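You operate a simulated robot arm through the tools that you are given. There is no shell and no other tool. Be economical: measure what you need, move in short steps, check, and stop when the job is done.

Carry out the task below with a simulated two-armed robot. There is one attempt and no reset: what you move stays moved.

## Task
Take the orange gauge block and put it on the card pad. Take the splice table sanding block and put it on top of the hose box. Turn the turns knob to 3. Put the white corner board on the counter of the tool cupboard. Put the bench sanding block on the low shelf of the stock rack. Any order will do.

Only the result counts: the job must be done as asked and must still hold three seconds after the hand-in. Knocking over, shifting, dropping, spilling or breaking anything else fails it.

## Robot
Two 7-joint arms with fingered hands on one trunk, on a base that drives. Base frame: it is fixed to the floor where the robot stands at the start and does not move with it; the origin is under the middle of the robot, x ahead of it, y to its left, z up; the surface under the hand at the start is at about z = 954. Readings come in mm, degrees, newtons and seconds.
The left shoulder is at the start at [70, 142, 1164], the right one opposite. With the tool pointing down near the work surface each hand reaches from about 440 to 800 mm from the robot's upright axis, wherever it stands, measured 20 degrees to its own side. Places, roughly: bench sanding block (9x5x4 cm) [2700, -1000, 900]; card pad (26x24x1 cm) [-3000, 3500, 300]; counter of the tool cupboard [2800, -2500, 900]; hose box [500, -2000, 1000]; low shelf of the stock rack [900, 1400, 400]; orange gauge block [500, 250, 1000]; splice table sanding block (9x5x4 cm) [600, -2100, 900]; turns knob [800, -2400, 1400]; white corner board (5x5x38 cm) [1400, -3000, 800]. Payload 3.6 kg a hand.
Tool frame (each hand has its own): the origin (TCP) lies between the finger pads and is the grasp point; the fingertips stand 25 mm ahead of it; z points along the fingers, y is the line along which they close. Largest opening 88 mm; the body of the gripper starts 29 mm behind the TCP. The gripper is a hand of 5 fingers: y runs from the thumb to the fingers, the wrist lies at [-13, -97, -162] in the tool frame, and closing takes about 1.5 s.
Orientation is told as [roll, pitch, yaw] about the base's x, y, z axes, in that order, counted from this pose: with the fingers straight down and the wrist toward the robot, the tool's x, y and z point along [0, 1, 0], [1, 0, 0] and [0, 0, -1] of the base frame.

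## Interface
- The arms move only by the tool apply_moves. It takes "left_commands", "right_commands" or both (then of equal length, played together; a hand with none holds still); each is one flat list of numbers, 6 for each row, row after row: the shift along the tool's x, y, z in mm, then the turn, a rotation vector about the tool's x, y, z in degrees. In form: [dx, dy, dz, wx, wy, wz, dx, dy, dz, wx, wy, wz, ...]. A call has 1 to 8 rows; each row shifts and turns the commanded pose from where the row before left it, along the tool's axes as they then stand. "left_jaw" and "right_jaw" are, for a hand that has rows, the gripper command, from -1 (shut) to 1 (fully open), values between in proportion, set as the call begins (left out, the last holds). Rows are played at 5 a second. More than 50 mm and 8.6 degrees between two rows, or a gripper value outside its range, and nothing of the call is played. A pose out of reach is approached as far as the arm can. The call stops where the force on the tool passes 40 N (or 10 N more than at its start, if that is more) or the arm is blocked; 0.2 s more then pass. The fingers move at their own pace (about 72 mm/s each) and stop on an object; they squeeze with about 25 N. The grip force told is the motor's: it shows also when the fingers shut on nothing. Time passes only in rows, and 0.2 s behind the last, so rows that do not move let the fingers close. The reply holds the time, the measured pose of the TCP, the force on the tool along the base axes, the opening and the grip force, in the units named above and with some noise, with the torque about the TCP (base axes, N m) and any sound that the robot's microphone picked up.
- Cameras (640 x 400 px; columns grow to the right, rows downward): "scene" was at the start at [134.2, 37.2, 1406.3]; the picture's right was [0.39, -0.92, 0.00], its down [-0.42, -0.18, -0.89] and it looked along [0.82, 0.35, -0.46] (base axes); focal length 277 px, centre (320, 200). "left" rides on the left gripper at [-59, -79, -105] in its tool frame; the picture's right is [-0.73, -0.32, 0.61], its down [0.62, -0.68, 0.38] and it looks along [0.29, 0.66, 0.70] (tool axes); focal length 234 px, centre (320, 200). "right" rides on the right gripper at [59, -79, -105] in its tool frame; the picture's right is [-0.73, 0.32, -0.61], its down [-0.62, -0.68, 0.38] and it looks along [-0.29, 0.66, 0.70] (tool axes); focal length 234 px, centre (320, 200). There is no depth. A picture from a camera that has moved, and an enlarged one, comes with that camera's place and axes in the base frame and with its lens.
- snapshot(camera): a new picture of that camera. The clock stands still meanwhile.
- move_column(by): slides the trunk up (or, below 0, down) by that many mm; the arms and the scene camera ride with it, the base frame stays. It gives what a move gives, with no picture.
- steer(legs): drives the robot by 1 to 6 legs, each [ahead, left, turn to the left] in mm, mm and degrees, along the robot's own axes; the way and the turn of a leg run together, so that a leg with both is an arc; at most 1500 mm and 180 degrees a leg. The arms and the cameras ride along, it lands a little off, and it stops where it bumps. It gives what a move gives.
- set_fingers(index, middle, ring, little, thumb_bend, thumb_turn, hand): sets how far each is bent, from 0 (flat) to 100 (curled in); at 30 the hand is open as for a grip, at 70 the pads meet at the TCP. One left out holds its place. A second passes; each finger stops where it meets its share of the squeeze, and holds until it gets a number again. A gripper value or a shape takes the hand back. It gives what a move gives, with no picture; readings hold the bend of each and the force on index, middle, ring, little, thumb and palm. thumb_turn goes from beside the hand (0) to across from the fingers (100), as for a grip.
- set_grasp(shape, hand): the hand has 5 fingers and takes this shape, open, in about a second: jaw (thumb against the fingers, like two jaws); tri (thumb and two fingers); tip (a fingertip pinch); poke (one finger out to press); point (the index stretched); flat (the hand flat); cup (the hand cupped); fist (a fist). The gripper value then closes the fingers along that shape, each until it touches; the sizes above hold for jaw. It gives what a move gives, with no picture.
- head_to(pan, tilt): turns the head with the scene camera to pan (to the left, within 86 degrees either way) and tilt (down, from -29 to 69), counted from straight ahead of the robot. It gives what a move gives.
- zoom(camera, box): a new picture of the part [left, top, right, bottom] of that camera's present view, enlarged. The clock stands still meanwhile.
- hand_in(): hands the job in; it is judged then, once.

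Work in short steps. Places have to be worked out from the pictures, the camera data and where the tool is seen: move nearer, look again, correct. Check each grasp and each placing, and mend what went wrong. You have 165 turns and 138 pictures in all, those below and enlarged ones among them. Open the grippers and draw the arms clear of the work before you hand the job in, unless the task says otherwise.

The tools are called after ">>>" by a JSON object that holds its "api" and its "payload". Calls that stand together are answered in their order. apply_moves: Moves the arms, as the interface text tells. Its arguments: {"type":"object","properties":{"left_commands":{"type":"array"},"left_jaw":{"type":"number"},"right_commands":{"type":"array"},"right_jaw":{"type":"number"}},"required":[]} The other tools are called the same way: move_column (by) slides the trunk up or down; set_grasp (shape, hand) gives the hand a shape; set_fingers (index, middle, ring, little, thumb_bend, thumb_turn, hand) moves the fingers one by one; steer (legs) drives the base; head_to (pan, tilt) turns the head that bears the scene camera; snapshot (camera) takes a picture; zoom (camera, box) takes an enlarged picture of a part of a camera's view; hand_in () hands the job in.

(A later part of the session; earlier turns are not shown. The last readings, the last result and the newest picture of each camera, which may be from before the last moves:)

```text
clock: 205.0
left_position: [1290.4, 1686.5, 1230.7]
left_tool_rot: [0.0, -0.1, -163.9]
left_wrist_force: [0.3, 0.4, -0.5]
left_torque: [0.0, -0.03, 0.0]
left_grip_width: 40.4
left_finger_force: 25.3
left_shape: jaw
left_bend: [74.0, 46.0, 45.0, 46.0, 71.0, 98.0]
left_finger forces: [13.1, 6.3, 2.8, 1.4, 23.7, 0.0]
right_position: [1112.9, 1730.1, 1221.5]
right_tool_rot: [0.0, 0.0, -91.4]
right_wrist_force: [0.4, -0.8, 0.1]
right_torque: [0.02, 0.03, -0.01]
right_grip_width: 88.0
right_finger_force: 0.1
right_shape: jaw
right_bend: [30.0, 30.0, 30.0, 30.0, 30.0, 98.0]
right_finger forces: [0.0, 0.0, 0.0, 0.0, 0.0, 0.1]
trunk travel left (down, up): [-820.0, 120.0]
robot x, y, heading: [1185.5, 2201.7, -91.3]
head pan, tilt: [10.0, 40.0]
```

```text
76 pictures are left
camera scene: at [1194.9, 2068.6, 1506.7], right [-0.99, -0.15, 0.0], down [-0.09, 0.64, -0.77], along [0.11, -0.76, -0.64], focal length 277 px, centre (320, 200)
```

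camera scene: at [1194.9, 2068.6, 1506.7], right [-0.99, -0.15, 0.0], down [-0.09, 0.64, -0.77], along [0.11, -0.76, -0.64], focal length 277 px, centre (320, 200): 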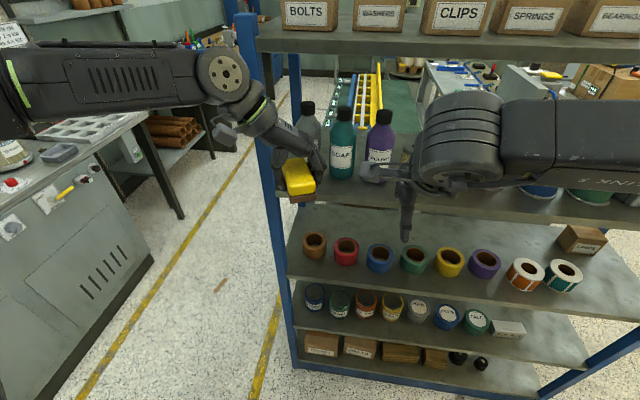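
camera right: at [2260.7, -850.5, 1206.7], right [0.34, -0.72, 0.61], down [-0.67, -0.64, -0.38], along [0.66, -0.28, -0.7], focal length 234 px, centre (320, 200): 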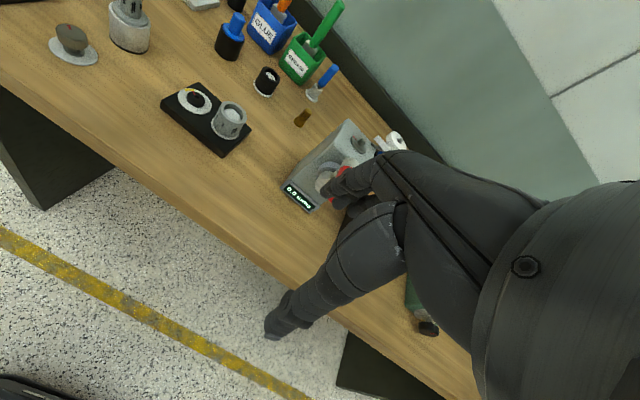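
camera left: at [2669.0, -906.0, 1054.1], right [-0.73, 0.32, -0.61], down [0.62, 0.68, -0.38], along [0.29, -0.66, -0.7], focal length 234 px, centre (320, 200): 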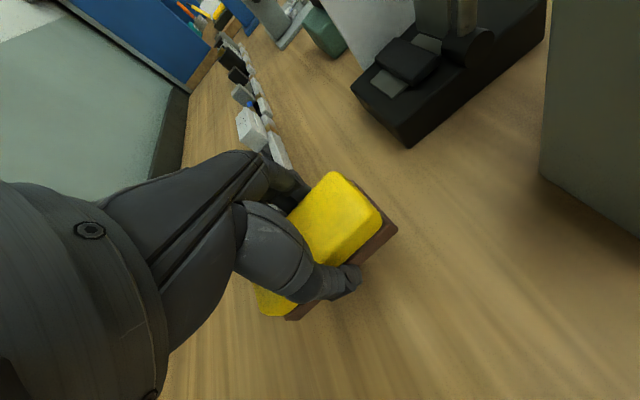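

The low shelf with the jars has free space at its west end, around x 340–510. I'll turn the left hand wrist-toward-robot so only the fingers go under the upper shelf, and strafe there.

>>> {"api": "apply_moves", "payload": {"left_commands": [0, 0, 0, 0, 0, -8.1, 0, 0, 0, 0, 0, -8.1, 0, 0, 0, 0, 0, -8.1, 0, 0, 0, 0, 0, -8.1, 0, 0, 0, 0, 0, -8.1, 0, 0, 0, 0, 0, -8.1, 0, 0, 0, 0, 0, -8.1, 0, 0, 0, 0, 0, -8.1]}}

>>> {"api": "apply_moves", "payload": {"left_commands": [0, 0, 0, 0, 0, -8.1]}}

>>> {"api": "steer", "payload": {"legs": [[0, -900, 1.4]]}}

>>> {"api": "move_column", "payload": {"by": -400}}

>>> {"api": "head_to", "payload": {"pan": 20, "tilt": 40}}

>>> {"api": "snapshot", "payload": {"camera": "scene"}}

```text
clock: 206.8
left_position: [1290.5, 1687.2, 1231.4]
left_tool_rot: [0.0, -0.1, -99.1]
left_wrist_force: [0.0, 0.4, -1.9]
left_torque: [0.02, 0.0, 0.01]
left_grip_width: 40.8
left_finger_force: 24.9
left_shape: jaw
left_bend: [74.0, 46.0, 45.0, 47.0, 71.0, 98.0]
left_finger forces: [13.0, 6.2, 2.9, 1.3, 23.6, 0.1]
right_position: [1112.3, 1728.7, 1221.8]
right_tool_rot: [0.1, -0.1, -91.4]
right_wrist_force: [-0.3, -0.3, 0.4]
right_torque: [0.0, -0.04, 0.02]
right_grip_width: 87.8
right_finger_force: 0.1
right_shape: jaw
right_bend: [30.0, 30.0, 30.0, 30.0, 30.0, 98.0]
right_finger forces: [0.1, 0.0, 0.1, 0.1, 0.0, 0.0]
trunk travel left (down, up): [-820.0, 120.0]
robot x, y, heading: [1181.8, 2203.8, -91.6]
head pan, tilt: [10.0, 40.0]
```

```text
clock: 207.2
left_position: [1289.1, 1686.7, 1229.9]
left_tool_rot: [0.1, 0.0, -91.0]
left_wrist_force: [0.6, -0.2, -1.3]
left_torque: [0.01, 0.01, -0.02]
left_grip_width: 40.2
left_finger_force: 25.2
left_shape: jaw
left_bend: [74.0, 46.0, 45.0, 47.0, 71.0, 98.0]
left_finger forces: [13.1, 6.3, 3.0, 1.3, 23.6, 0.0]
right_position: [1111.4, 1729.2, 1221.6]
right_tool_rot: [0.0, 0.0, -91.4]
right_wrist_force: [1.0, -0.4, 2.1]
right_torque: [-0.02, 0.0, 0.0]
right_grip_width: 87.7
right_finger_force: 0.0
right_shape: jaw
right_bend: [30.0, 30.0, 30.0, 30.0, 30.0, 98.0]
right_finger forces: [0.0, 0.0, 0.0, 0.0, 0.1, 0.0]
trunk travel left (down, up): [-820.0, 120.0]
robot x, y, heading: [1186.1, 2201.2, -91.5]
head pan, tilt: [10.0, 40.0]
```

```text
clock: 211.9
left_position: [409.1, 1701.3, 1230.0]
left_tool_rot: [-0.2, -0.1, -89.2]
left_wrist_force: [0.2, -0.7, -0.7]
left_torque: [0.01, -0.01, 0.0]
left_grip_width: 40.4
left_finger_force: 24.8
left_shape: jaw
left_bend: [74.0, 46.0, 45.0, 47.0, 71.0, 98.0]
left_finger forces: [13.1, 6.2, 3.0, 1.3, 23.5, 0.0]
right_position: [231.0, 1737.4, 1220.7]
right_tool_rot: [0.0, 0.0, -89.7]
right_wrist_force: [-0.6, -0.4, 0.3]
right_torque: [0.02, 0.01, -0.01]
right_grip_width: 88.0
right_finger_force: 0.1
right_shape: jaw
right_bend: [30.0, 30.0, 30.0, 30.0, 30.0, 98.0]
right_finger forces: [0.1, 0.0, 0.0, 0.0, 0.0, 0.1]
trunk travel left (down, up): [-820.0, 120.0]
robot x, y, heading: [286.0, 2214.4, -89.7]
head pan, tilt: [10.0, 40.0]
```

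```text
clock: 215.7
left_position: [407.5, 1701.9, 831.5]
left_tool_rot: [0.0, 0.0, -89.3]
left_wrist_force: [0.0, -0.5, -0.6]
left_torque: [0.03, 0.0, 0.01]
left_grip_width: 40.5
left_finger_force: 24.8
left_shape: jaw
left_bend: [74.0, 46.0, 45.0, 47.0, 71.0, 98.0]
left_finger forces: [13.1, 6.2, 3.0, 1.4, 23.6, 0.1]
right_position: [229.3, 1738.0, 823.3]
right_tool_rot: [-0.1, 0.0, -89.7]
right_wrist_force: [0.7, 0.1, -0.6]
right_torque: [0.02, -0.01, 0.03]
right_grip_width: 88.2
right_finger_force: 0.1
right_shape: jaw
right_bend: [30.0, 30.0, 30.0, 30.0, 30.0, 98.0]
right_finger forces: [0.0, 0.1, 0.0, 0.1, 0.0, 0.0]
trunk travel left (down, up): [-420.0, 520.0]
robot x, y, heading: [284.2, 2213.5, -89.8]
head pan, tilt: [10.0, 40.0]
```

```text
clock: 216.5
left_position: [407.1, 1702.2, 830.6]
left_tool_rot: [-0.1, -0.1, -89.3]
left_wrist_force: [0.2, -0.2, -0.2]
left_torque: [0.01, 0.02, -0.01]
left_grip_width: 40.6
left_finger_force: 25.0
left_shape: jaw
left_bend: [74.0, 46.0, 45.0, 47.0, 71.0, 98.0]
left_finger forces: [13.0, 6.2, 2.9, 1.4, 23.6, 0.0]
right_position: [230.6, 1738.9, 822.4]
right_tool_rot: [0.0, 0.0, -89.7]
right_wrist_force: [0.1, 0.3, -0.2]
right_torque: [0.0, -0.03, 0.0]
right_grip_width: 87.8
right_finger_force: 0.0
right_shape: jaw
right_bend: [30.0, 30.0, 30.0, 30.0, 30.0, 98.0]
right_finger forces: [0.0, 0.1, 0.1, 0.1, 0.0, 0.0]
trunk travel left (down, up): [-420.0, 520.0]
robot x, y, heading: [287.1, 2213.2, -89.4]
head pan, tilt: [20.0, 40.0]
```

```text
75 pictures are left
camera scene: at [315.9, 2083.6, 1106.7], right [-0.94, -0.34, 0.0], down [-0.22, 0.6, -0.77], along [0.26, -0.72, -0.64], focal length 277 px, centre (320, 200)
```

scene: 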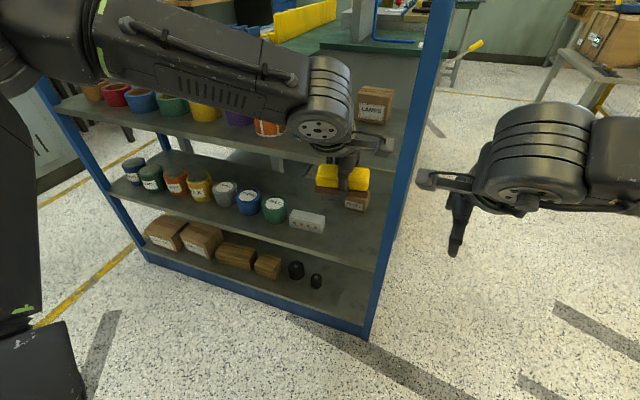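

The free spot is x 350–540 at the front of the low shelf (z≈425). I'll lower the trunk, strafe right 40, extend the left hand, and check.

>>> {"api": "move_column", "payload": {"by": -325}}

>>> {"api": "steer", "payload": {"legs": [[0, -40, -0.5], [120, 0, 0]]}}

>>> {"api": "apply_moves", "payload": {"left_commands": [37, 15, 0, 0, 0, 0, 37, 15, 0, 0, 0, 0]}}

>>> {"api": "head_to", "payload": {"pan": 8, "tilt": 25}}

>>> {"api": "snapshot", "payload": {"camera": "scene"}}

>>> {"api": "snapshot", "payload": {"camera": "left"}}

```text
clock: 219.7
left_position: [407.9, 1702.9, 505.7]
left_tool_rot: [0.0, 0.1, -89.3]
left_wrist_force: [-0.7, 0.4, -1.4]
left_torque: [-0.01, 0.0, 0.0]
left_grip_width: 40.2
left_finger_force: 25.3
left_shape: jaw
left_bend: [74.0, 46.0, 45.0, 47.0, 71.0, 98.0]
left_finger forces: [13.1, 6.2, 2.9, 1.3, 23.6, 0.1]
right_position: [229.3, 1738.7, 496.2]
right_tool_rot: [0.0, 0.0, -89.7]
right_wrist_force: [0.5, -0.2, -0.3]
right_torque: [-0.01, 0.04, -0.03]
right_grip_width: 87.8
right_finger_force: 0.0
right_shape: jaw
right_bend: [30.0, 30.0, 30.0, 30.0, 30.0, 98.0]
right_finger forces: [0.0, 0.0, 0.0, 0.0, 0.0, 0.0]
trunk travel left (down, up): [-95.0, 845.0]
robot x, y, heading: [287.8, 2214.2, -89.9]
head pan, tilt: [20.0, 40.0]
```

```text
clock: 221.4
left_position: [362.9, 1581.8, 506.0]
left_tool_rot: [0.0, 0.1, -89.9]
left_wrist_force: [9.8, 22.7, -4.8]
left_torque: [-0.23, 0.03, -0.72]
left_grip_width: 40.9
left_finger_force: 25.0
left_shape: jaw
left_bend: [75.0, 51.0, 44.0, 40.0, 64.0, 100.0]
left_finger forces: [4.3, 2.9, 3.9, 6.9, 41.3, 0.1]
right_position: [184.7, 1619.4, 498.3]
right_tool_rot: [0.0, -0.2, -90.3]
right_wrist_force: [-0.1, -0.1, 0.9]
right_torque: [0.01, 0.0, -0.02]
right_grip_width: 88.0
right_finger_force: 0.1
right_shape: jaw
right_bend: [30.0, 30.0, 30.0, 30.0, 30.0, 98.0]
right_finger forces: [0.0, 0.1, 0.0, 0.0, 0.0, 0.0]
trunk travel left (down, up): [-95.0, 845.0]
robot x, y, heading: [244.0, 2090.1, -90.4]
head pan, tilt: [20.0, 40.0]
```

```text
clock: 222.0
left_position: [437.7, 1549.1, 502.5]
left_tool_rot: [-0.1, 0.1, -89.8]
left_wrist_force: [-0.1, 0.0, -0.3]
left_torque: [-0.02, -0.01, 0.0]
left_grip_width: 39.4
left_finger_force: 25.2
left_shape: jaw
left_bend: [74.0, 47.0, 46.0, 45.0, 71.0, 99.0]
left_finger forces: [13.4, 5.3, 2.7, 1.4, 22.9, 0.0]
right_position: [184.4, 1619.2, 496.4]
right_tool_rot: [0.0, 0.1, -90.1]
right_wrist_force: [0.1, -0.5, 0.5]
right_torque: [0.0, -0.04, 0.01]
right_grip_width: 87.9
right_finger_force: 0.0
right_shape: jaw
right_bend: [30.0, 30.0, 30.0, 30.0, 30.0, 98.0]
right_finger forces: [0.1, 0.0, 0.0, 0.0, 0.0, 0.0]
trunk travel left (down, up): [-95.0, 845.0]
robot x, y, heading: [248.9, 2090.7, -90.4]
head pan, tilt: [20.0, 40.0]
```

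```text
clock: 222.8
left_position: [437.6, 1550.3, 503.1]
left_tool_rot: [0.0, 0.1, -89.8]
left_wrist_force: [0.4, 0.1, -1.1]
left_torque: [0.02, 0.03, -0.01]
left_grip_width: 39.4
left_finger_force: 24.9
left_shape: jaw
left_bend: [74.0, 47.0, 46.0, 46.0, 71.0, 99.0]
left_finger forces: [13.4, 5.2, 2.9, 1.3, 22.9, 0.0]
right_position: [184.5, 1617.9, 497.7]
right_tool_rot: [0.0, -0.1, -90.3]
right_wrist_force: [0.4, 0.2, -0.1]
right_torque: [0.0, 0.01, 0.01]
right_grip_width: 88.1
right_finger_force: 0.0
right_shape: jaw
right_bend: [30.0, 30.0, 30.0, 30.0, 30.0, 98.0]
right_finger forces: [0.1, 0.1, 0.0, 0.0, 0.0, 0.0]
trunk travel left (down, up): [-95.0, 845.0]
robot x, y, heading: [245.9, 2089.4, -90.4]
head pan, tilt: [8.0, 25.0]
```

```text
74 pictures are left
camera scene: at [258.4, 1951.6, 805.0], right [-0.99, -0.13, 0.0], down [-0.06, 0.42, -0.91], along [0.12, -0.9, -0.42], focal length 277 px, centre (320, 200)
```

scene: 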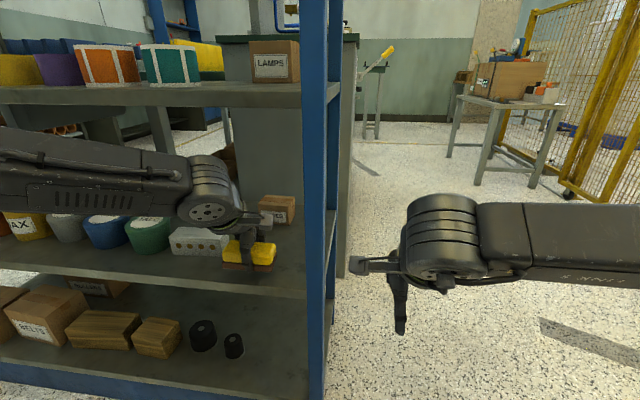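

```text
73 pictures are left
camera left: at [377.7, 1627.6, 607.5], right [-0.73, 0.32, -0.61], down [0.62, 0.68, -0.38], along [0.29, -0.66, -0.7], focal length 234 px, centre (320, 200)
```

left: 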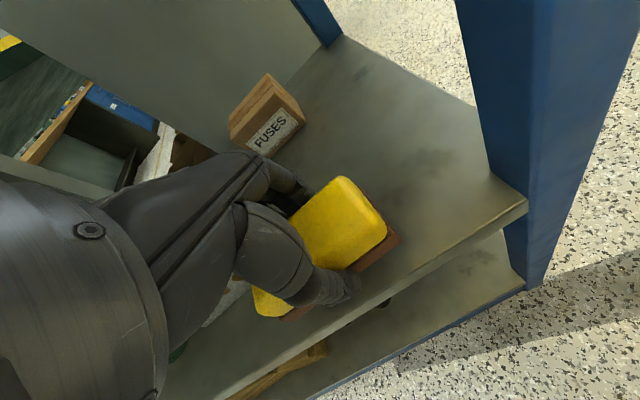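

The block is still held after brushing the post. I'll move it in to [425,1502] and then lower it step by step.

>>> {"api": "apply_moves", "payload": {"left_commands": [-6, 24, 0, 0, 0, 0, -6, 24, 0, 0, 0, 0, 0, 0, 15, 0, 0, 0, 0, 0, 10, 0, 0, 0]}}

>>> {"api": "snapshot", "payload": {"camera": "left"}}

>>> {"api": "zoom", "payload": {"camera": "scene", "box": [140, 170, 340, 310]}}

```text
clock: 223.8
left_position: [426.0, 1503.2, 478.8]
left_tool_rot: [0.1, 0.2, -89.9]
left_wrist_force: [0.3, -0.1, -1.4]
left_torque: [0.01, 0.01, -0.03]
left_grip_width: 39.5
left_finger_force: 25.2
left_shape: jaw
left_bend: [74.0, 47.0, 46.0, 46.0, 71.0, 99.0]
left_finger forces: [13.4, 5.3, 2.9, 1.4, 22.9, 0.0]
right_position: [185.3, 1618.1, 496.8]
right_tool_rot: [0.1, 0.1, -90.3]
right_wrist_force: [0.2, -0.3, 0.1]
right_torque: [-0.02, 0.02, 0.0]
right_grip_width: 87.9
right_finger_force: 0.0
right_shape: jaw
right_bend: [30.0, 30.0, 30.0, 30.0, 30.0, 98.0]
right_finger forces: [0.0, 0.1, 0.0, 0.1, 0.0, 0.1]
trunk travel left (down, up): [-95.0, 845.0]
robot x, y, heading: [247.5, 2093.1, -90.4]
head pan, tilt: [8.0, 25.0]
```

```text
72 pictures are left
camera left: at [366.2, 1581.9, 583.4], right [-0.73, 0.32, -0.61], down [0.62, 0.68, -0.38], along [0.29, -0.66, -0.7], focal length 234 px, centre (320, 200)
```

left: 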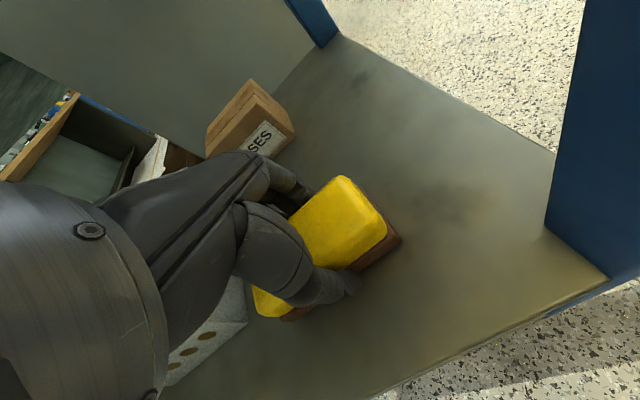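

```text
2.86 times, centred on (240, 240) of scene
camera zoom: at [258.4, 1951.6, 805.0], right [-0.99, -0.13, 0.0], down [-0.06, 0.42, -0.91], along [0.12, -0.9, -0.42], focal length 791 px, centre (549, 86)
```

zoom: 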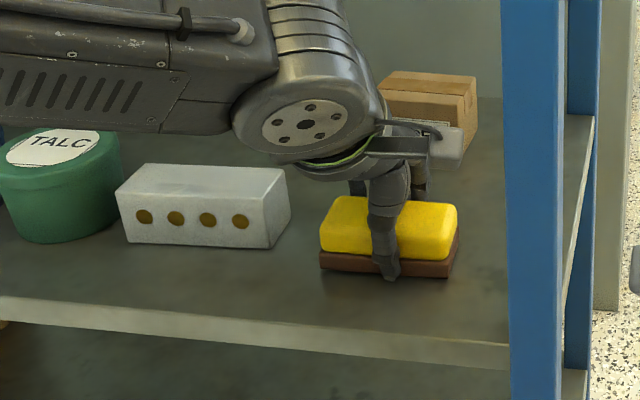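

The spot is clear all around. I'll lower to contact.

>>> {"api": "apply_moves", "payload": {"left_commands": [0, 0, 6, 0, 0, 0, 0, 0, 5, 0, 0, 0, 0, 0, 4, 0, 0, 0, 0, 0, 0, 0, 0, 0]}}

>>> {"api": "zoom", "payload": {"camera": "scene", "box": [190, 190, 340, 290]}}

```text
clock: 224.5
left_position: [424.7, 1504.1, 476.3]
left_tool_rot: [-0.2, -1.0, -89.9]
left_wrist_force: [1.0, 2.7, 23.2]
left_torque: [0.71, 0.14, -0.05]
left_grip_width: 40.0
left_finger_force: 24.8
left_shape: jaw
left_bend: [74.0, 48.0, 46.0, 46.0, 73.0, 100.0]
left_finger forces: [12.4, 5.7, 3.5, 1.7, 41.8, 0.0]
right_position: [185.1, 1619.2, 499.0]
right_tool_rot: [0.0, -0.2, -90.2]
right_wrist_force: [-0.8, -1.1, 0.1]
right_torque: [0.0, 0.03, 0.02]
right_grip_width: 87.9
right_finger_force: 0.0
right_shape: jaw
right_bend: [30.0, 30.0, 30.0, 30.0, 30.0, 98.0]
right_finger forces: [0.1, 0.0, 0.1, 0.1, 0.0, 0.0]
trunk travel left (down, up): [-95.0, 845.0]
robot x, y, heading: [241.9, 2089.9, -90.2]
head pan, tilt: [8.0, 25.0]
stopped in row 3 (left hand): the force on the tool passed its limit at 44 N (the readings are from after the stop); the commanded pose is now the measured one
```

```text
4.00 times, centred on (265, 240) of scene
camera zoom: at [257.9, 1954.1, 805.7], right [-0.99, -0.13, 0.0], down [-0.06, 0.42, -0.91], along [0.12, -0.9, -0.42], focal length 1107 px, centre (540, 40)
```

zoom: 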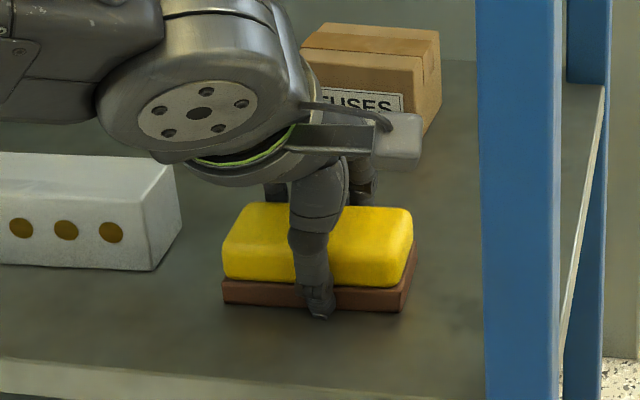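

Contact is made and the block sits on the shelf. I'll ease up 1 mm and open.

>>> {"api": "apply_moves", "payload": {"left_commands": [0, 0, -1, 0, 0, 0, 0, 0, 0, 0, 0, 0, 0, 0, 0, 0, 0, 0, 0, 0, 0, 0, 0, 0, 0, 0, 0, 0, 0, 0], "left_jaw": 0.7}}

>>> {"api": "apply_moves", "payload": {"left_commands": [0, 0, -15, 0, 0, 0, 0, 0, -15, 0, 0, 0, 0, 0, -10, 0, 0, 0]}}

>>> {"api": "snapshot", "payload": {"camera": "left"}}

>>> {"api": "zoom", "payload": {"camera": "scene", "box": [190, 190, 340, 290]}}

```text
clock: 225.3
left_position: [424.6, 1501.0, 474.0]
left_tool_rot: [-0.2, -1.0, -89.8]
left_wrist_force: [0.4, -1.3, 6.7]
left_torque: [0.06, -0.02, 0.02]
left_grip_width: 74.2
left_finger_force: 0.0
left_shape: jaw
left_bend: [28.0, 33.0, 31.0, 32.0, 44.0, 99.0]
left_finger forces: [0.0, 3.1, 0.1, 0.1, 4.5, 0.1]
right_position: [184.8, 1618.5, 496.8]
right_tool_rot: [0.2, -0.1, -90.3]
right_wrist_force: [-0.2, 0.4, 0.9]
right_torque: [0.01, 0.01, -0.01]
right_grip_width: 87.8
right_finger_force: 0.1
right_shape: jaw
right_bend: [30.0, 30.0, 30.0, 30.0, 30.0, 98.0]
right_finger forces: [0.0, 0.1, 0.0, 0.1, 0.0, 0.1]
trunk travel left (down, up): [-95.0, 845.0]
robot x, y, heading: [248.9, 2088.8, -90.2]
head pan, tilt: [8.0, 25.0]
stopped in row 4 (left hand): the force on the tool passed its limit at 41 N (the readings are from after the stop); the commanded pose is now the measured one
```

```text
clock: 226.1
left_position: [424.9, 1501.0, 515.1]
left_tool_rot: [-0.1, -0.8, -89.8]
left_wrist_force: [0.3, 0.2, -0.7]
left_torque: [0.01, 0.01, -0.01]
left_grip_width: 74.6
left_finger_force: 0.1
left_shape: jaw
left_bend: [28.0, 33.0, 31.0, 32.0, 43.0, 98.0]
left_finger forces: [0.1, 0.0, 0.1, 0.0, 0.0, 0.0]
right_position: [184.2, 1618.8, 497.4]
right_tool_rot: [0.0, 0.0, -90.2]
right_wrist_force: [-0.1, 0.4, 0.3]
right_torque: [-0.03, 0.02, -0.02]
right_grip_width: 87.7
right_finger_force: 0.1
right_shape: jaw
right_bend: [30.0, 30.0, 30.0, 30.0, 30.0, 98.0]
right_finger forces: [0.0, 0.1, 0.0, 0.0, 0.0, 0.1]
trunk travel left (down, up): [-95.0, 845.0]
robot x, y, heading: [246.4, 2091.7, -90.4]
head pan, tilt: [8.0, 25.0]
```

```text
69 pictures are left
camera left: at [365.1, 1580.1, 617.6], right [-0.73, 0.31, -0.61], down [0.62, 0.68, -0.39], along [0.29, -0.67, -0.69], focal length 234 px, centre (320, 200)
```

left: 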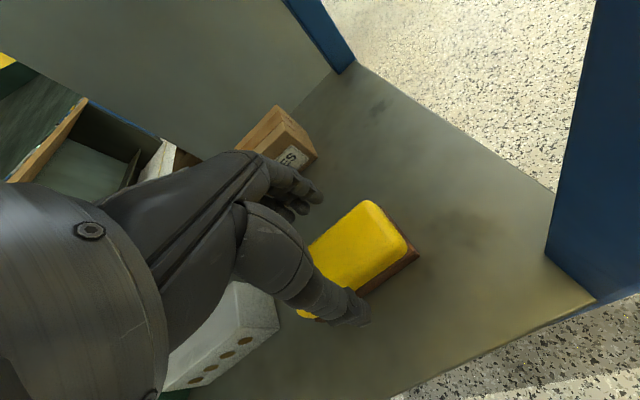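

```text
4.00 times, centred on (265, 240) of scene
camera zoom: at [258.4, 1951.5, 805.0], right [-0.99, -0.13, 0.0], down [-0.06, 0.42, -0.91], along [0.12, -0.9, -0.42], focal length 1107 px, centre (540, 40)
```

zoom: 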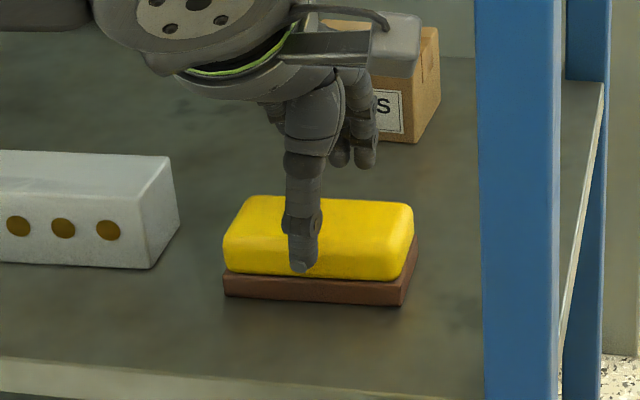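

The block is placed. I'll raise 15 mm more, back the robot out, and raise the trunk.

>>> {"api": "apply_moves", "payload": {"left_commands": [0, 0, -15, 0, 0, 0]}}

>>> {"api": "steer", "payload": {"legs": [[-130, 0, 0]]}}

>>> {"api": "zoom", "payload": {"camera": "scene", "box": [120, 120, 360, 280]}}

>>> {"api": "move_column", "payload": {"by": 400}}

>>> {"api": "move_column", "payload": {"by": 325}}

>>> {"api": "steer", "payload": {"legs": [[0, 1450, 0], [0, 150, 0]]}}

```text
clock: 226.5
left_position: [425.2, 1500.9, 528.0]
left_tool_rot: [-0.1, -0.8, -90.0]
left_wrist_force: [0.1, 0.6, 0.1]
left_torque: [-0.01, 0.01, -0.03]
left_grip_width: 74.5
left_finger_force: 0.1
left_shape: jaw
left_bend: [28.0, 33.0, 31.0, 32.0, 43.0, 98.0]
left_finger forces: [0.0, 0.1, 0.1, 0.1, 0.1, 0.0]
right_position: [184.5, 1616.8, 497.2]
right_tool_rot: [0.0, 0.0, -90.3]
right_wrist_force: [0.2, -0.4, 0.7]
right_torque: [0.0, 0.01, -0.02]
right_grip_width: 87.8
right_finger_force: 0.0
right_shape: jaw
right_bend: [30.0, 30.0, 30.0, 30.0, 30.0, 98.0]
right_finger forces: [0.0, 0.0, 0.0, 0.0, 0.1, 0.0]
trunk travel left (down, up): [-95.0, 845.0]
robot x, y, heading: [247.2, 2090.9, -90.5]
head pan, tilt: [8.0, 25.0]
```

```text
clock: 227.8
left_position: [425.4, 1633.8, 527.4]
left_tool_rot: [-0.2, -0.8, -89.8]
left_wrist_force: [0.2, -0.8, 0.1]
left_torque: [-0.01, 0.02, 0.02]
left_grip_width: 74.5
left_finger_force: 0.1
left_shape: jaw
left_bend: [28.0, 33.0, 31.0, 32.0, 43.0, 98.0]
left_finger forces: [0.0, 0.0, 0.0, 0.1, 0.0, 0.0]
right_position: [186.4, 1750.7, 497.4]
right_tool_rot: [0.0, 0.0, -90.1]
right_wrist_force: [-0.2, -0.5, 0.1]
right_torque: [0.02, -0.01, 0.02]
right_grip_width: 88.1
right_finger_force: 0.1
right_shape: jaw
right_bend: [30.0, 30.0, 30.0, 30.0, 30.0, 98.0]
right_finger forces: [0.0, 0.0, 0.0, 0.0, 0.0, 0.0]
trunk travel left (down, up): [-95.0, 845.0]
robot x, y, heading: [247.0, 2228.6, -90.2]
head pan, tilt: [8.0, 25.0]
```

```text
2.50 times, centred on (240, 200) of scene
camera zoom: at [259.4, 2084.6, 805.1], right [-0.99, -0.13, 0.0], down [-0.06, 0.42, -0.91], along [0.12, -0.9, -0.42], focal length 692 px, centre (520, 200)
```

zoom: 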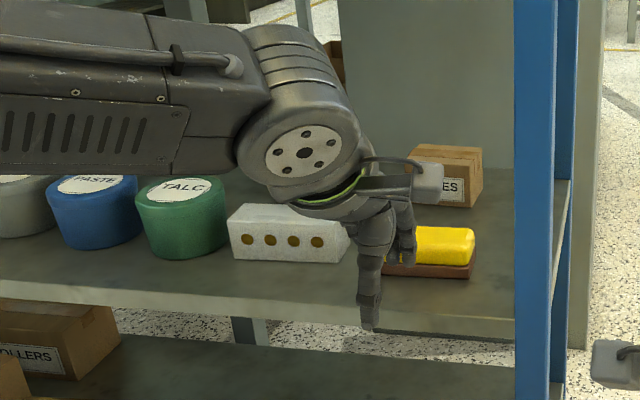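

```text
clock: 231.7
left_position: [425.5, 1633.8, 926.7]
left_tool_rot: [-0.3, -0.8, -89.7]
left_wrist_force: [0.5, -0.2, -0.7]
left_torque: [-0.01, 0.0, 0.0]
left_grip_width: 74.4
left_finger_force: 0.0
left_shape: jaw
left_bend: [28.0, 33.0, 31.0, 32.0, 43.0, 98.0]
left_finger forces: [0.0, 0.1, 0.1, 0.1, 0.1, 0.0]
right_position: [185.7, 1750.8, 898.0]
right_tool_rot: [-0.1, 0.1, -90.0]
right_wrist_force: [1.1, 0.3, -1.2]
right_torque: [0.03, 0.0, 0.03]
right_grip_width: 87.7
right_finger_force: 0.1
right_shape: jaw
right_bend: [30.0, 30.0, 30.0, 30.0, 30.0, 98.0]
right_finger forces: [0.1, 0.1, 0.0, 0.1, 0.1, 0.0]
trunk travel left (down, up): [-495.0, 445.0]
robot x, y, heading: [248.2, 2224.6, -90.3]
head pan, tilt: [8.0, 25.0]
```

```text
clock: 234.9
left_position: [426.6, 1633.8, 1251.6]
left_tool_rot: [-0.3, -0.8, -89.7]
left_wrist_force: [0.7, 0.1, 0.5]
left_torque: [-0.02, 0.0, 0.0]
left_grip_width: 74.6
left_finger_force: 0.0
left_shape: jaw
left_bend: [28.0, 33.0, 31.0, 32.0, 43.0, 98.0]
left_finger forces: [0.0, 0.1, 0.0, 0.0, 0.0, 0.1]
right_position: [187.2, 1749.8, 1222.4]
right_tool_rot: [0.0, 0.0, -90.1]
right_wrist_force: [-0.2, 0.5, -0.1]
right_torque: [0.02, 0.02, 0.02]
right_grip_width: 87.9
right_finger_force: 0.0
right_shape: jaw
right_bend: [30.0, 30.0, 30.0, 30.0, 30.0, 98.0]
right_finger forces: [0.0, 0.0, 0.1, 0.0, 0.1, 0.0]
trunk travel left (down, up): [-820.0, 120.0]
robot x, y, heading: [248.6, 2224.8, -90.3]
head pan, tilt: [8.0, 25.0]
```

```text
clock: 239.5
left_position: [1349.1, 1632.2, 1254.9]
left_tool_rot: [-0.7, -1.1, -90.9]
left_wrist_force: [-22.5, 1.6, -1.1]
left_torque: [0.04, -0.44, -1.03]
left_grip_width: 74.6
left_finger_force: 0.1
left_shape: jaw
left_bend: [28.0, 33.0, 30.0, 32.0, 43.0, 99.0]
left_finger forces: [0.0, 0.0, 20.9, 1.8, 0.0, 0.0]
right_position: [1116.5, 1747.0, 1221.6]
right_tool_rot: [-0.1, -0.1, -90.2]
right_wrist_force: [0.8, 0.8, 0.0]
right_torque: [-0.02, 0.09, -0.03]
right_grip_width: 87.9
right_finger_force: 0.1
right_shape: jaw
right_bend: [30.0, 30.0, 30.0, 30.0, 30.0, 98.0]
right_finger forces: [0.1, 0.0, 0.0, 0.0, 0.1, 0.0]
trunk travel left (down, up): [-820.0, 120.0]
robot x, y, heading: [1176.6, 2219.4, -90.3]
head pan, tilt: [8.0, 25.0]
stopped in leg 1: the force on the tool passed its limit at 49 N (the readings are from after the stop); the commanded pose is now the measured one
```

A finger brushed the rack's east post. I'll move back right a little, retract the left hand, and check the rack.

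>>> {"api": "steer", "payload": {"legs": [[0, -40, 0]]}}

>>> {"api": "apply_moves", "payload": {"left_commands": [0, -40, 0, 0, 0, 0, 0, -40, 0, 0, 0, 0, 0, -20, 0, 0, 0, 0]}}

>>> {"api": "head_to", "payload": {"pan": 10, "tilt": 40}}

>>> {"api": "snapshot", "payload": {"camera": "scene"}}

```text
clock: 240.4
left_position: [1318.2, 1629.1, 1252.6]
left_tool_rot: [-0.7, -0.9, -90.3]
left_wrist_force: [-0.5, -0.3, 0.3]
left_torque: [0.0, 0.07, 0.0]
left_grip_width: 74.7
left_finger_force: 0.0
left_shape: jaw
left_bend: [28.0, 33.0, 30.0, 32.0, 43.0, 99.0]
left_finger forces: [0.1, 0.0, 0.1, 0.0, 0.0, 0.0]
right_position: [1081.1, 1747.1, 1222.0]
right_tool_rot: [-0.3, 0.0, -90.0]
right_wrist_force: [1.3, 0.3, 0.4]
right_torque: [-0.03, 0.06, -0.01]
right_grip_width: 87.7
right_finger_force: 0.1
right_shape: jaw
right_bend: [30.0, 30.0, 30.0, 30.0, 30.0, 98.0]
right_finger forces: [0.0, 0.0, 0.0, 0.0, 0.1, 0.0]
trunk travel left (down, up): [-820.0, 120.0]
robot x, y, heading: [1135.1, 2220.8, -90.2]
head pan, tilt: [8.0, 25.0]
```

```text
clock: 241.2
left_position: [1311.0, 1730.7, 1252.5]
left_tool_rot: [-0.5, -1.0, -90.3]
left_wrist_force: [0.1, -0.1, -0.6]
left_torque: [-0.01, 0.0, -0.02]
left_grip_width: 74.6
left_finger_force: 0.1
left_shape: jaw
left_bend: [28.0, 33.0, 31.0, 32.0, 43.0, 99.0]
left_finger forces: [0.0, 0.1, 0.0, 0.0, 0.1, 0.1]
right_position: [1074.0, 1745.5, 1222.1]
right_tool_rot: [0.1, 0.1, -90.0]
right_wrist_force: [-1.0, 0.4, -0.5]
right_torque: [-0.03, -0.03, 0.01]
right_grip_width: 87.8
right_finger_force: 0.0
right_shape: jaw
right_bend: [30.0, 30.0, 30.0, 30.0, 30.0, 98.0]
right_finger forces: [0.0, 0.0, 0.0, 0.0, 0.0, 0.1]
trunk travel left (down, up): [-820.0, 120.0]
robot x, y, heading: [1136.5, 2221.7, -90.0]
head pan, tilt: [8.0, 25.0]
```

```text
clock: 241.9
left_position: [1312.7, 1730.5, 1251.1]
left_tool_rot: [-0.5, -1.0, -90.2]
left_wrist_force: [0.4, 0.2, -0.2]
left_torque: [0.02, 0.02, 0.03]
left_grip_width: 74.9
left_finger_force: 0.1
left_shape: jaw
left_bend: [28.0, 33.0, 31.0, 32.0, 43.0, 99.0]
left_finger forces: [0.1, 0.0, 0.0, 0.0, 0.0, 0.0]
right_position: [1075.3, 1746.6, 1222.8]
right_tool_rot: [0.1, 0.0, -90.0]
right_wrist_force: [0.6, 1.0, 0.7]
right_torque: [0.0, -0.06, -0.02]
right_grip_width: 88.0
right_finger_force: 0.1
right_shape: jaw
right_bend: [30.0, 30.0, 30.0, 30.0, 30.0, 98.0]
right_finger forces: [0.0, 0.1, 0.0, 0.0, 0.0, 0.0]
trunk travel left (down, up): [-820.0, 120.0]
robot x, y, heading: [1135.3, 2225.0, -89.9]
head pan, tilt: [10.0, 40.0]
```

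```text
66 pictures are left
camera scene: at [1149.3, 2086.9, 1506.8], right [-0.99, -0.17, 0.0], down [-0.11, 0.63, -0.77], along [0.13, -0.76, -0.64], focal length 277 px, centre (320, 200)
```

scene: 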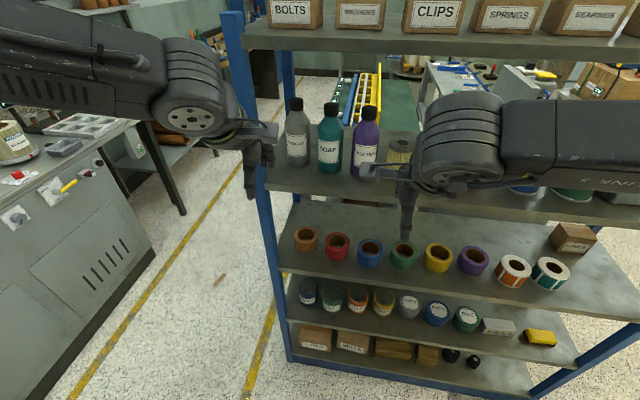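

All is standing, and the block shows on the low shelf. I'll return down the aisle to the south end of the room.

>>> {"api": "steer", "payload": {"legs": [[0, 690, 0], [1450, 0, 0], [1450, 0, 0], [600, 0, 0]]}}

>>> {"api": "head_to", "payload": {"pan": 0, "tilt": 22}}

>>> {"api": "snapshot", "payload": {"camera": "scene"}}

```text
clock: 262.5
left_position: [1868.6, -1814.4, 1253.2]
left_tool_rot: [-0.5, -1.1, -93.1]
left_wrist_force: [0.1, 1.2, 0.2]
left_torque: [0.0, 0.02, 0.01]
left_grip_width: 74.6
left_finger_force: 0.1
left_shape: jaw
left_bend: [28.0, 33.0, 31.0, 32.0, 43.0, 99.0]
left_finger forces: [0.1, 0.0, 0.0, 0.0, 0.1, 0.1]
right_position: [1632.0, -1786.2, 1222.8]
right_tool_rot: [-0.1, -0.1, -92.8]
right_wrist_force: [0.8, -0.6, -0.3]
right_torque: [0.01, -0.01, -0.01]
right_grip_width: 87.7
right_finger_force: 0.0
right_shape: jaw
right_bend: [30.0, 30.0, 30.0, 30.0, 30.0, 98.0]
right_finger forces: [0.1, 0.1, 0.0, 0.2, 0.0, 0.1]
trunk travel left (down, up): [-820.0, 120.0]
robot x, y, heading: [1715.5, -1316.7, -92.9]
head pan, tilt: [10.0, 40.0]
```

```text
clock: 263.3
left_position: [1867.6, -1815.3, 1253.1]
left_tool_rot: [-0.5, -1.0, -93.2]
left_wrist_force: [0.0, -0.3, 0.0]
left_torque: [-0.02, -0.04, 0.0]
left_grip_width: 74.9
left_finger_force: 0.0
left_shape: jaw
left_bend: [28.0, 33.0, 31.0, 32.0, 43.0, 99.0]
left_finger forces: [0.0, 0.0, 0.1, 0.0, 0.1, 0.0]
right_position: [1632.5, -1787.7, 1222.1]
right_tool_rot: [0.0, 0.1, -92.7]
right_wrist_force: [0.0, -0.4, -1.2]
right_torque: [0.01, -0.03, 0.0]
right_grip_width: 87.8
right_finger_force: 0.1
right_shape: jaw
right_bend: [30.0, 30.0, 30.0, 30.0, 30.0, 98.0]
right_finger forces: [0.0, 0.0, 0.0, 0.0, 0.1, 0.0]
trunk travel left (down, up): [-820.0, 120.0]
robot x, y, heading: [1712.6, -1319.7, -93.2]
head pan, tilt: [0.0, 22.0]
```

```text
65 pictures are left
camera scene: at [1707.5, -1459.5, 1534.8], right [-1.0, 0.05, 0.0], down [0.02, 0.38, -0.93], along [-0.05, -0.93, -0.38], focal length 277 px, centre (320, 200)
```

scene: 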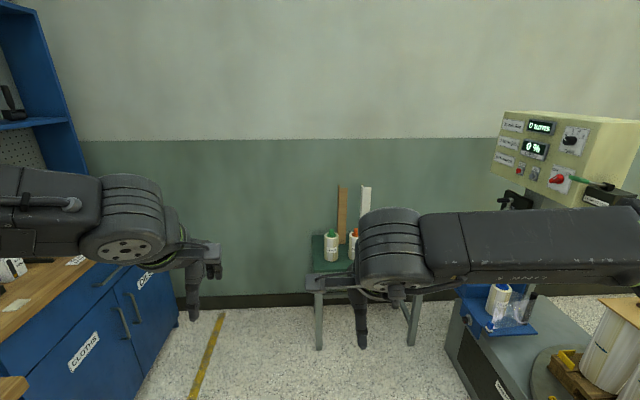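

>>> {"api": "steer", "payload": {"legs": [[550, 150, 2.5]]}}

>>> {"api": "head_to", "payload": {"pan": -18, "tilt": 35}}

>>> {"api": "snapshot", "payload": {"camera": "scene"}}

```text
clock: 266.6
left_position: [2020.8, -2380.9, 1253.3]
left_tool_rot: [-0.5, -1.0, -90.6]
left_wrist_force: [0.4, 0.6, -0.5]
left_torque: [0.0, 0.04, 0.01]
left_grip_width: 74.7
left_finger_force: 0.0
left_shape: jaw
left_bend: [28.0, 33.0, 31.0, 32.0, 43.0, 99.0]
left_finger forces: [0.0, 0.0, 0.0, 0.0, 0.0, 0.1]
right_position: [1783.9, -2364.7, 1222.8]
right_tool_rot: [0.1, -0.1, -90.2]
right_wrist_force: [-0.1, -0.4, -0.2]
right_torque: [0.0, 0.02, 0.01]
right_grip_width: 87.7
right_finger_force: 0.0
right_shape: jaw
right_bend: [30.0, 30.0, 30.0, 30.0, 30.0, 98.0]
right_finger forces: [0.1, 0.1, 0.1, 0.0, 0.0, 0.1]
trunk travel left (down, up): [-820.0, 120.0]
robot x, y, heading: [1848.7, -1891.4, -90.4]
head pan, tilt: [0.0, 22.0]
```

```text
clock: 267.5
left_position: [2021.4, -2383.1, 1250.6]
left_tool_rot: [-0.5, -0.9, -90.4]
left_wrist_force: [0.9, 0.4, 0.6]
left_torque: [0.03, -0.01, -0.02]
left_grip_width: 74.7
left_finger_force: 0.1
left_shape: jaw
left_bend: [28.0, 33.0, 31.0, 32.0, 43.0, 99.0]
left_finger forces: [0.1, 0.1, 0.0, 0.1, 0.0, 0.0]
right_position: [1785.2, -2366.0, 1222.9]
right_tool_rot: [0.1, 0.0, -90.2]
right_wrist_force: [-0.5, 0.1, 0.4]
right_torque: [0.03, -0.04, 0.01]
right_grip_width: 87.9
right_finger_force: 0.1
right_shape: jaw
right_bend: [30.0, 30.0, 30.0, 30.0, 30.0, 98.0]
right_finger forces: [0.0, 0.1, 0.1, 0.0, 0.0, 0.1]
trunk travel left (down, up): [-820.0, 120.0]
robot x, y, heading: [1845.5, -1892.3, -90.3]
head pan, tilt: [-18.0, 35.0]
```

```text
64 pictures are left
camera scene: at [1818.4, -2024.8, 1514.3], right [-0.95, 0.32, 0.0], down [0.18, 0.54, -0.82], along [-0.26, -0.78, -0.57], focal length 277 px, centre (320, 200)
```

scene: 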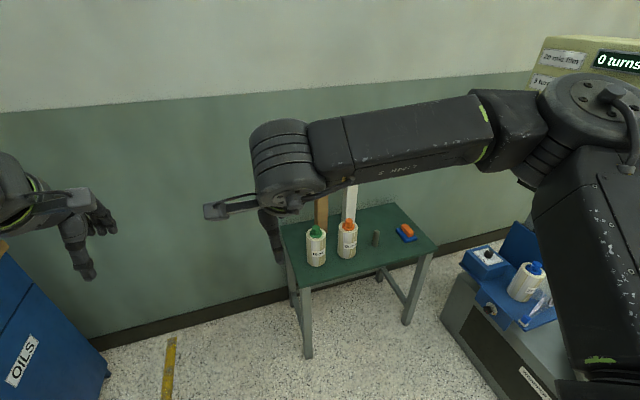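

The white board stands upright behind a bottle on the low green table (top z≈600). I'll move closer and look.

>>> {"api": "steer", "payload": {"legs": [[250, -370, 0.3]]}}

>>> {"api": "head_to", "payload": {"pan": 4, "tilt": 40}}

>>> {"api": "snapshot", "payload": {"camera": "scene"}}

>>> {"api": "snapshot", "payload": {"camera": "right"}}

```text
clock: 270.1
left_position: [1652.1, -2620.9, 1252.4]
left_tool_rot: [-0.5, -1.0, -90.9]
left_wrist_force: [0.0, 0.5, 1.5]
left_torque: [-0.02, 0.01, 0.01]
left_grip_width: 75.0
left_finger_force: 0.1
left_shape: jaw
left_bend: [28.0, 33.0, 31.0, 32.0, 43.0, 99.0]
left_finger forces: [0.0, 0.0, 0.0, 0.1, 0.0, 0.0]
right_position: [1415.6, -2601.8, 1222.3]
right_tool_rot: [-0.1, -0.1, -90.6]
right_wrist_force: [-0.2, -0.7, 0.3]
right_torque: [0.01, -0.01, 0.01]
right_grip_width: 87.9
right_finger_force: 0.0
right_shape: jaw
right_bend: [30.0, 30.0, 30.0, 30.0, 30.0, 98.0]
right_finger forces: [0.1, 0.0, 0.0, 0.0, 0.0, 0.0]
trunk travel left (down, up): [-820.0, 120.0]
robot x, y, heading: [1479.6, -2133.3, -90.9]
head pan, tilt: [-18.0, 35.0]
```

```text
clock: 271.0
left_position: [1650.2, -2622.3, 1252.1]
left_tool_rot: [-0.5, -0.9, -90.7]
left_wrist_force: [0.0, -0.4, 0.1]
left_torque: [0.0, -0.02, 0.03]
left_grip_width: 74.9
left_finger_force: 0.1
left_shape: jaw
left_bend: [28.0, 33.0, 31.0, 32.0, 43.0, 99.0]
left_finger forces: [0.1, 0.0, 0.0, 0.0, 0.0, 0.1]
right_position: [1413.8, -2603.2, 1222.4]
right_tool_rot: [0.1, 0.0, -90.6]
right_wrist_force: [0.1, -0.4, -0.1]
right_torque: [0.03, -0.04, -0.02]
right_grip_width: 87.8
right_finger_force: 0.0
right_shape: jaw
right_bend: [30.0, 30.0, 30.0, 30.0, 30.0, 98.0]
right_finger forces: [0.0, 0.0, 0.0, 0.1, 0.0, 0.0]
trunk travel left (down, up): [-820.0, 120.0]
robot x, y, heading: [1479.2, -2128.5, -90.7]
head pan, tilt: [4.0, 40.0]
```

```text
63 pictures are left
camera scene: at [1482.4, -2264.8, 1506.7], right [-1.0, -0.06, 0.0], down [-0.04, 0.64, -0.77], along [0.04, -0.76, -0.64], focal length 277 px, centre (320, 200)
```

scene: 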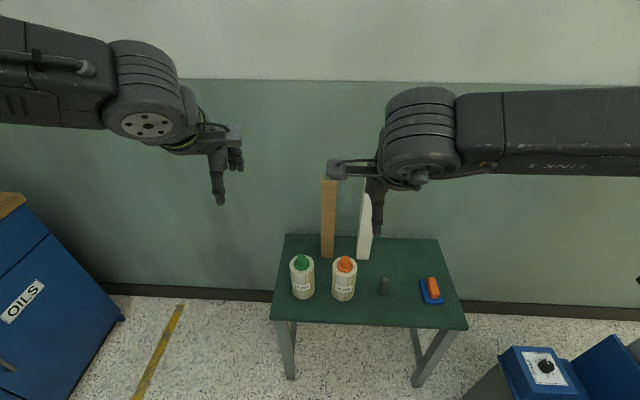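

```text
62 pictures are left
camera right: at [1473.4, -2526.1, 1326.8], right [-0.73, -0.32, 0.61], down [-0.62, 0.69, -0.38], along [-0.3, -0.65, -0.7], focal length 234 px, centre (320, 200)
```

right: 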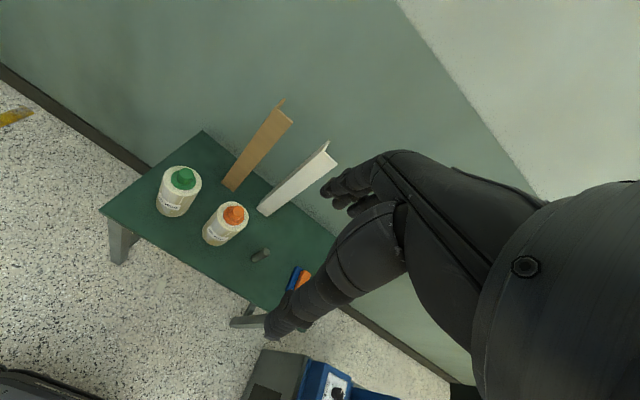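

>>> {"api": "zoom", "payload": {"camera": "right", "box": [200, 80, 360, 240]}}

>>> {"api": "zoom", "payload": {"camera": "scene", "box": [260, 160, 460, 300]}}

```text
2.50 times, centred on (280, 160) of right
camera zoom: at [1473.4, -2526.1, 1326.8], right [-0.73, -0.32, 0.61], down [-0.62, 0.69, -0.38], along [-0.3, -0.65, -0.7], focal length 585 px, centre (420, 300)
```

zoom: 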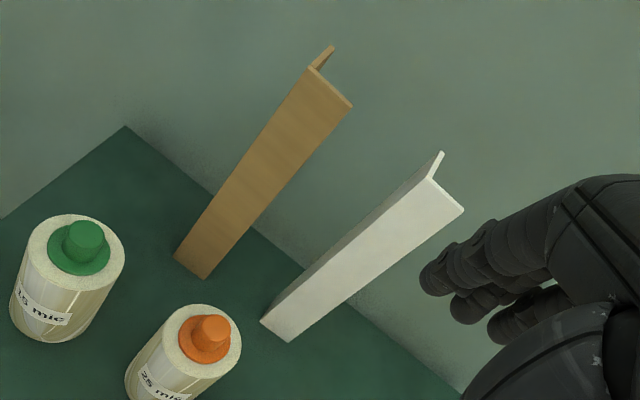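

```text
2.86 times, centred on (360, 230) of scene
camera zoom: at [1482.4, -2264.8, 1506.7], right [-1.0, -0.06, 0.0], down [-0.04, 0.64, -0.77], along [0.04, -0.76, -0.64], focal length 791 px, centre (206, 114)
```

zoom: 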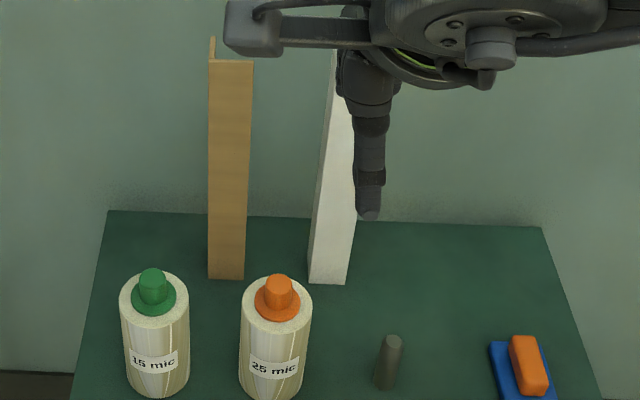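

The white corner board is an upright L at x 1320–1370, front face y≈-2977, z 602–982, with its back flange on the east side. I'll pinch the front flange from above with the right hand, so first I'll get in position.

>>> {"api": "steer", "payload": {"legs": [[260, 0, 0.7]]}}

>>> {"api": "move_column", "payload": {"by": -90}}

>>> {"api": "apply_moves", "payload": {"right_commands": [-30, 30, 0, 0, 0, 0, -30, 30, 0, 0, 0, 0, -30, 30, 0, 0, 0, 0, -8, 20, 0, 0, 0, 0]}}

>>> {"api": "snapshot", "payload": {"camera": "right"}}

>>> {"api": "snapshot", "payload": {"camera": "scene"}}

```text
clock: 272.9
left_position: [1661.4, -2874.9, 1254.1]
left_tool_rot: [-0.5, -1.0, -89.6]
left_wrist_force: [0.5, 0.6, -0.5]
left_torque: [0.02, 0.05, -0.01]
left_grip_width: 75.0
left_finger_force: 0.0
left_shape: jaw
left_bend: [28.0, 33.0, 31.0, 32.0, 43.0, 99.0]
left_finger forces: [0.0, 0.0, 0.0, 0.0, 0.0, 0.0]
right_position: [1423.7, -2861.7, 1222.5]
right_tool_rot: [0.1, 0.0, -89.4]
right_wrist_force: [-0.1, 0.4, -0.1]
right_torque: [0.0, -0.02, 0.02]
right_grip_width: 88.1
right_finger_force: 0.0
right_shape: jaw
right_bend: [30.0, 30.0, 30.0, 30.0, 30.0, 98.0]
right_finger forces: [0.0, 0.0, 0.1, 0.0, 0.0, 0.0]
trunk travel left (down, up): [-820.0, 120.0]
robot x, y, heading: [1479.3, -2388.2, -89.6]
head pan, tilt: [4.0, 40.0]
```

```text
clock: 274.1
left_position: [1660.9, -2877.1, 1163.2]
left_tool_rot: [-0.5, -0.9, -89.6]
left_wrist_force: [0.5, 0.1, 0.4]
left_torque: [-0.01, -0.03, 0.01]
left_grip_width: 74.8
left_finger_force: 0.0
left_shape: jaw
left_bend: [28.0, 33.0, 31.0, 32.0, 43.0, 99.0]
left_finger forces: [0.1, 0.0, 0.0, 0.0, 0.0, 0.1]
right_position: [1424.6, -2862.8, 1132.1]
right_tool_rot: [0.0, 0.0, -89.4]
right_wrist_force: [-0.8, -0.4, -0.5]
right_torque: [0.01, -0.03, 0.02]
right_grip_width: 87.8
right_finger_force: 0.2
right_shape: jaw
right_bend: [30.0, 30.0, 30.0, 30.0, 30.0, 98.0]
right_finger forces: [0.1, 0.0, 0.0, 0.1, 0.0, 0.0]
trunk travel left (down, up): [-730.0, 210.0]
robot x, y, heading: [1477.3, -2389.0, -89.7]
head pan, tilt: [4.0, 40.0]
```

```text
clock: 275.1
left_position: [1660.5, -2877.9, 1162.8]
left_tool_rot: [-0.5, -0.8, -89.7]
left_wrist_force: [-0.4, 0.3, 0.3]
left_torque: [-0.03, 0.03, 0.01]
left_grip_width: 75.0
left_finger_force: 0.0
left_shape: jaw
left_bend: [28.0, 33.0, 31.0, 32.0, 43.0, 99.0]
left_finger forces: [0.0, 0.1, 0.0, 0.0, 0.1, 0.0]
right_position: [1325.3, -2972.8, 1131.5]
right_tool_rot: [0.1, -0.1, -89.4]
right_wrist_force: [0.1, 0.4, 0.1]
right_torque: [0.0, -0.03, 0.0]
right_grip_width: 87.9
right_finger_force: 0.0
right_shape: jaw
right_bend: [30.0, 30.0, 30.0, 30.0, 30.0, 98.0]
right_finger forces: [0.0, 0.0, 0.0, 0.0, 0.0, 0.0]
trunk travel left (down, up): [-730.0, 210.0]
robot x, y, heading: [1478.2, -2389.1, -89.8]
head pan, tilt: [4.0, 40.0]
```

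```text
59 pictures are left
camera right: at [1384.3, -2894.3, 1235.5], right [-0.72, -0.33, 0.61], down [-0.63, 0.67, -0.38], along [-0.28, -0.66, -0.7], focal length 234 px, centre (320, 200)
```

right: 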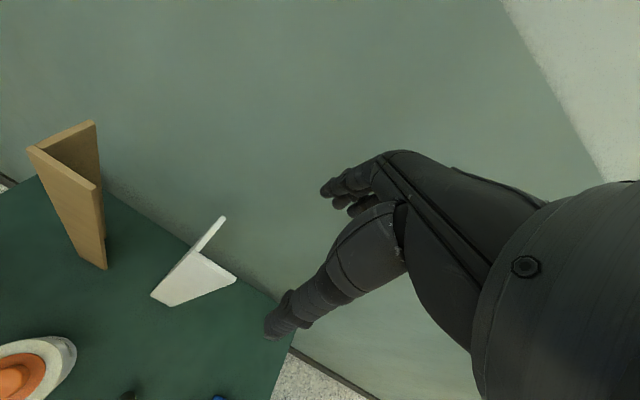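

```text
58 pictures are left
camera scene: at [1485.3, -2523.3, 1416.6], right [-1.0, -0.08, 0.0], down [-0.05, 0.64, -0.77], along [0.06, -0.76, -0.64], focal length 277 px, centre (320, 200)
```

scene: 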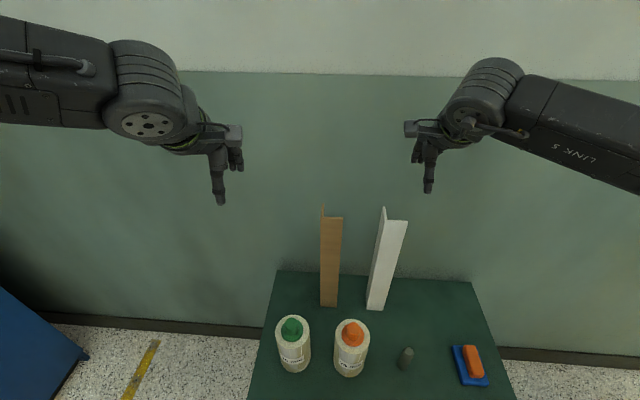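

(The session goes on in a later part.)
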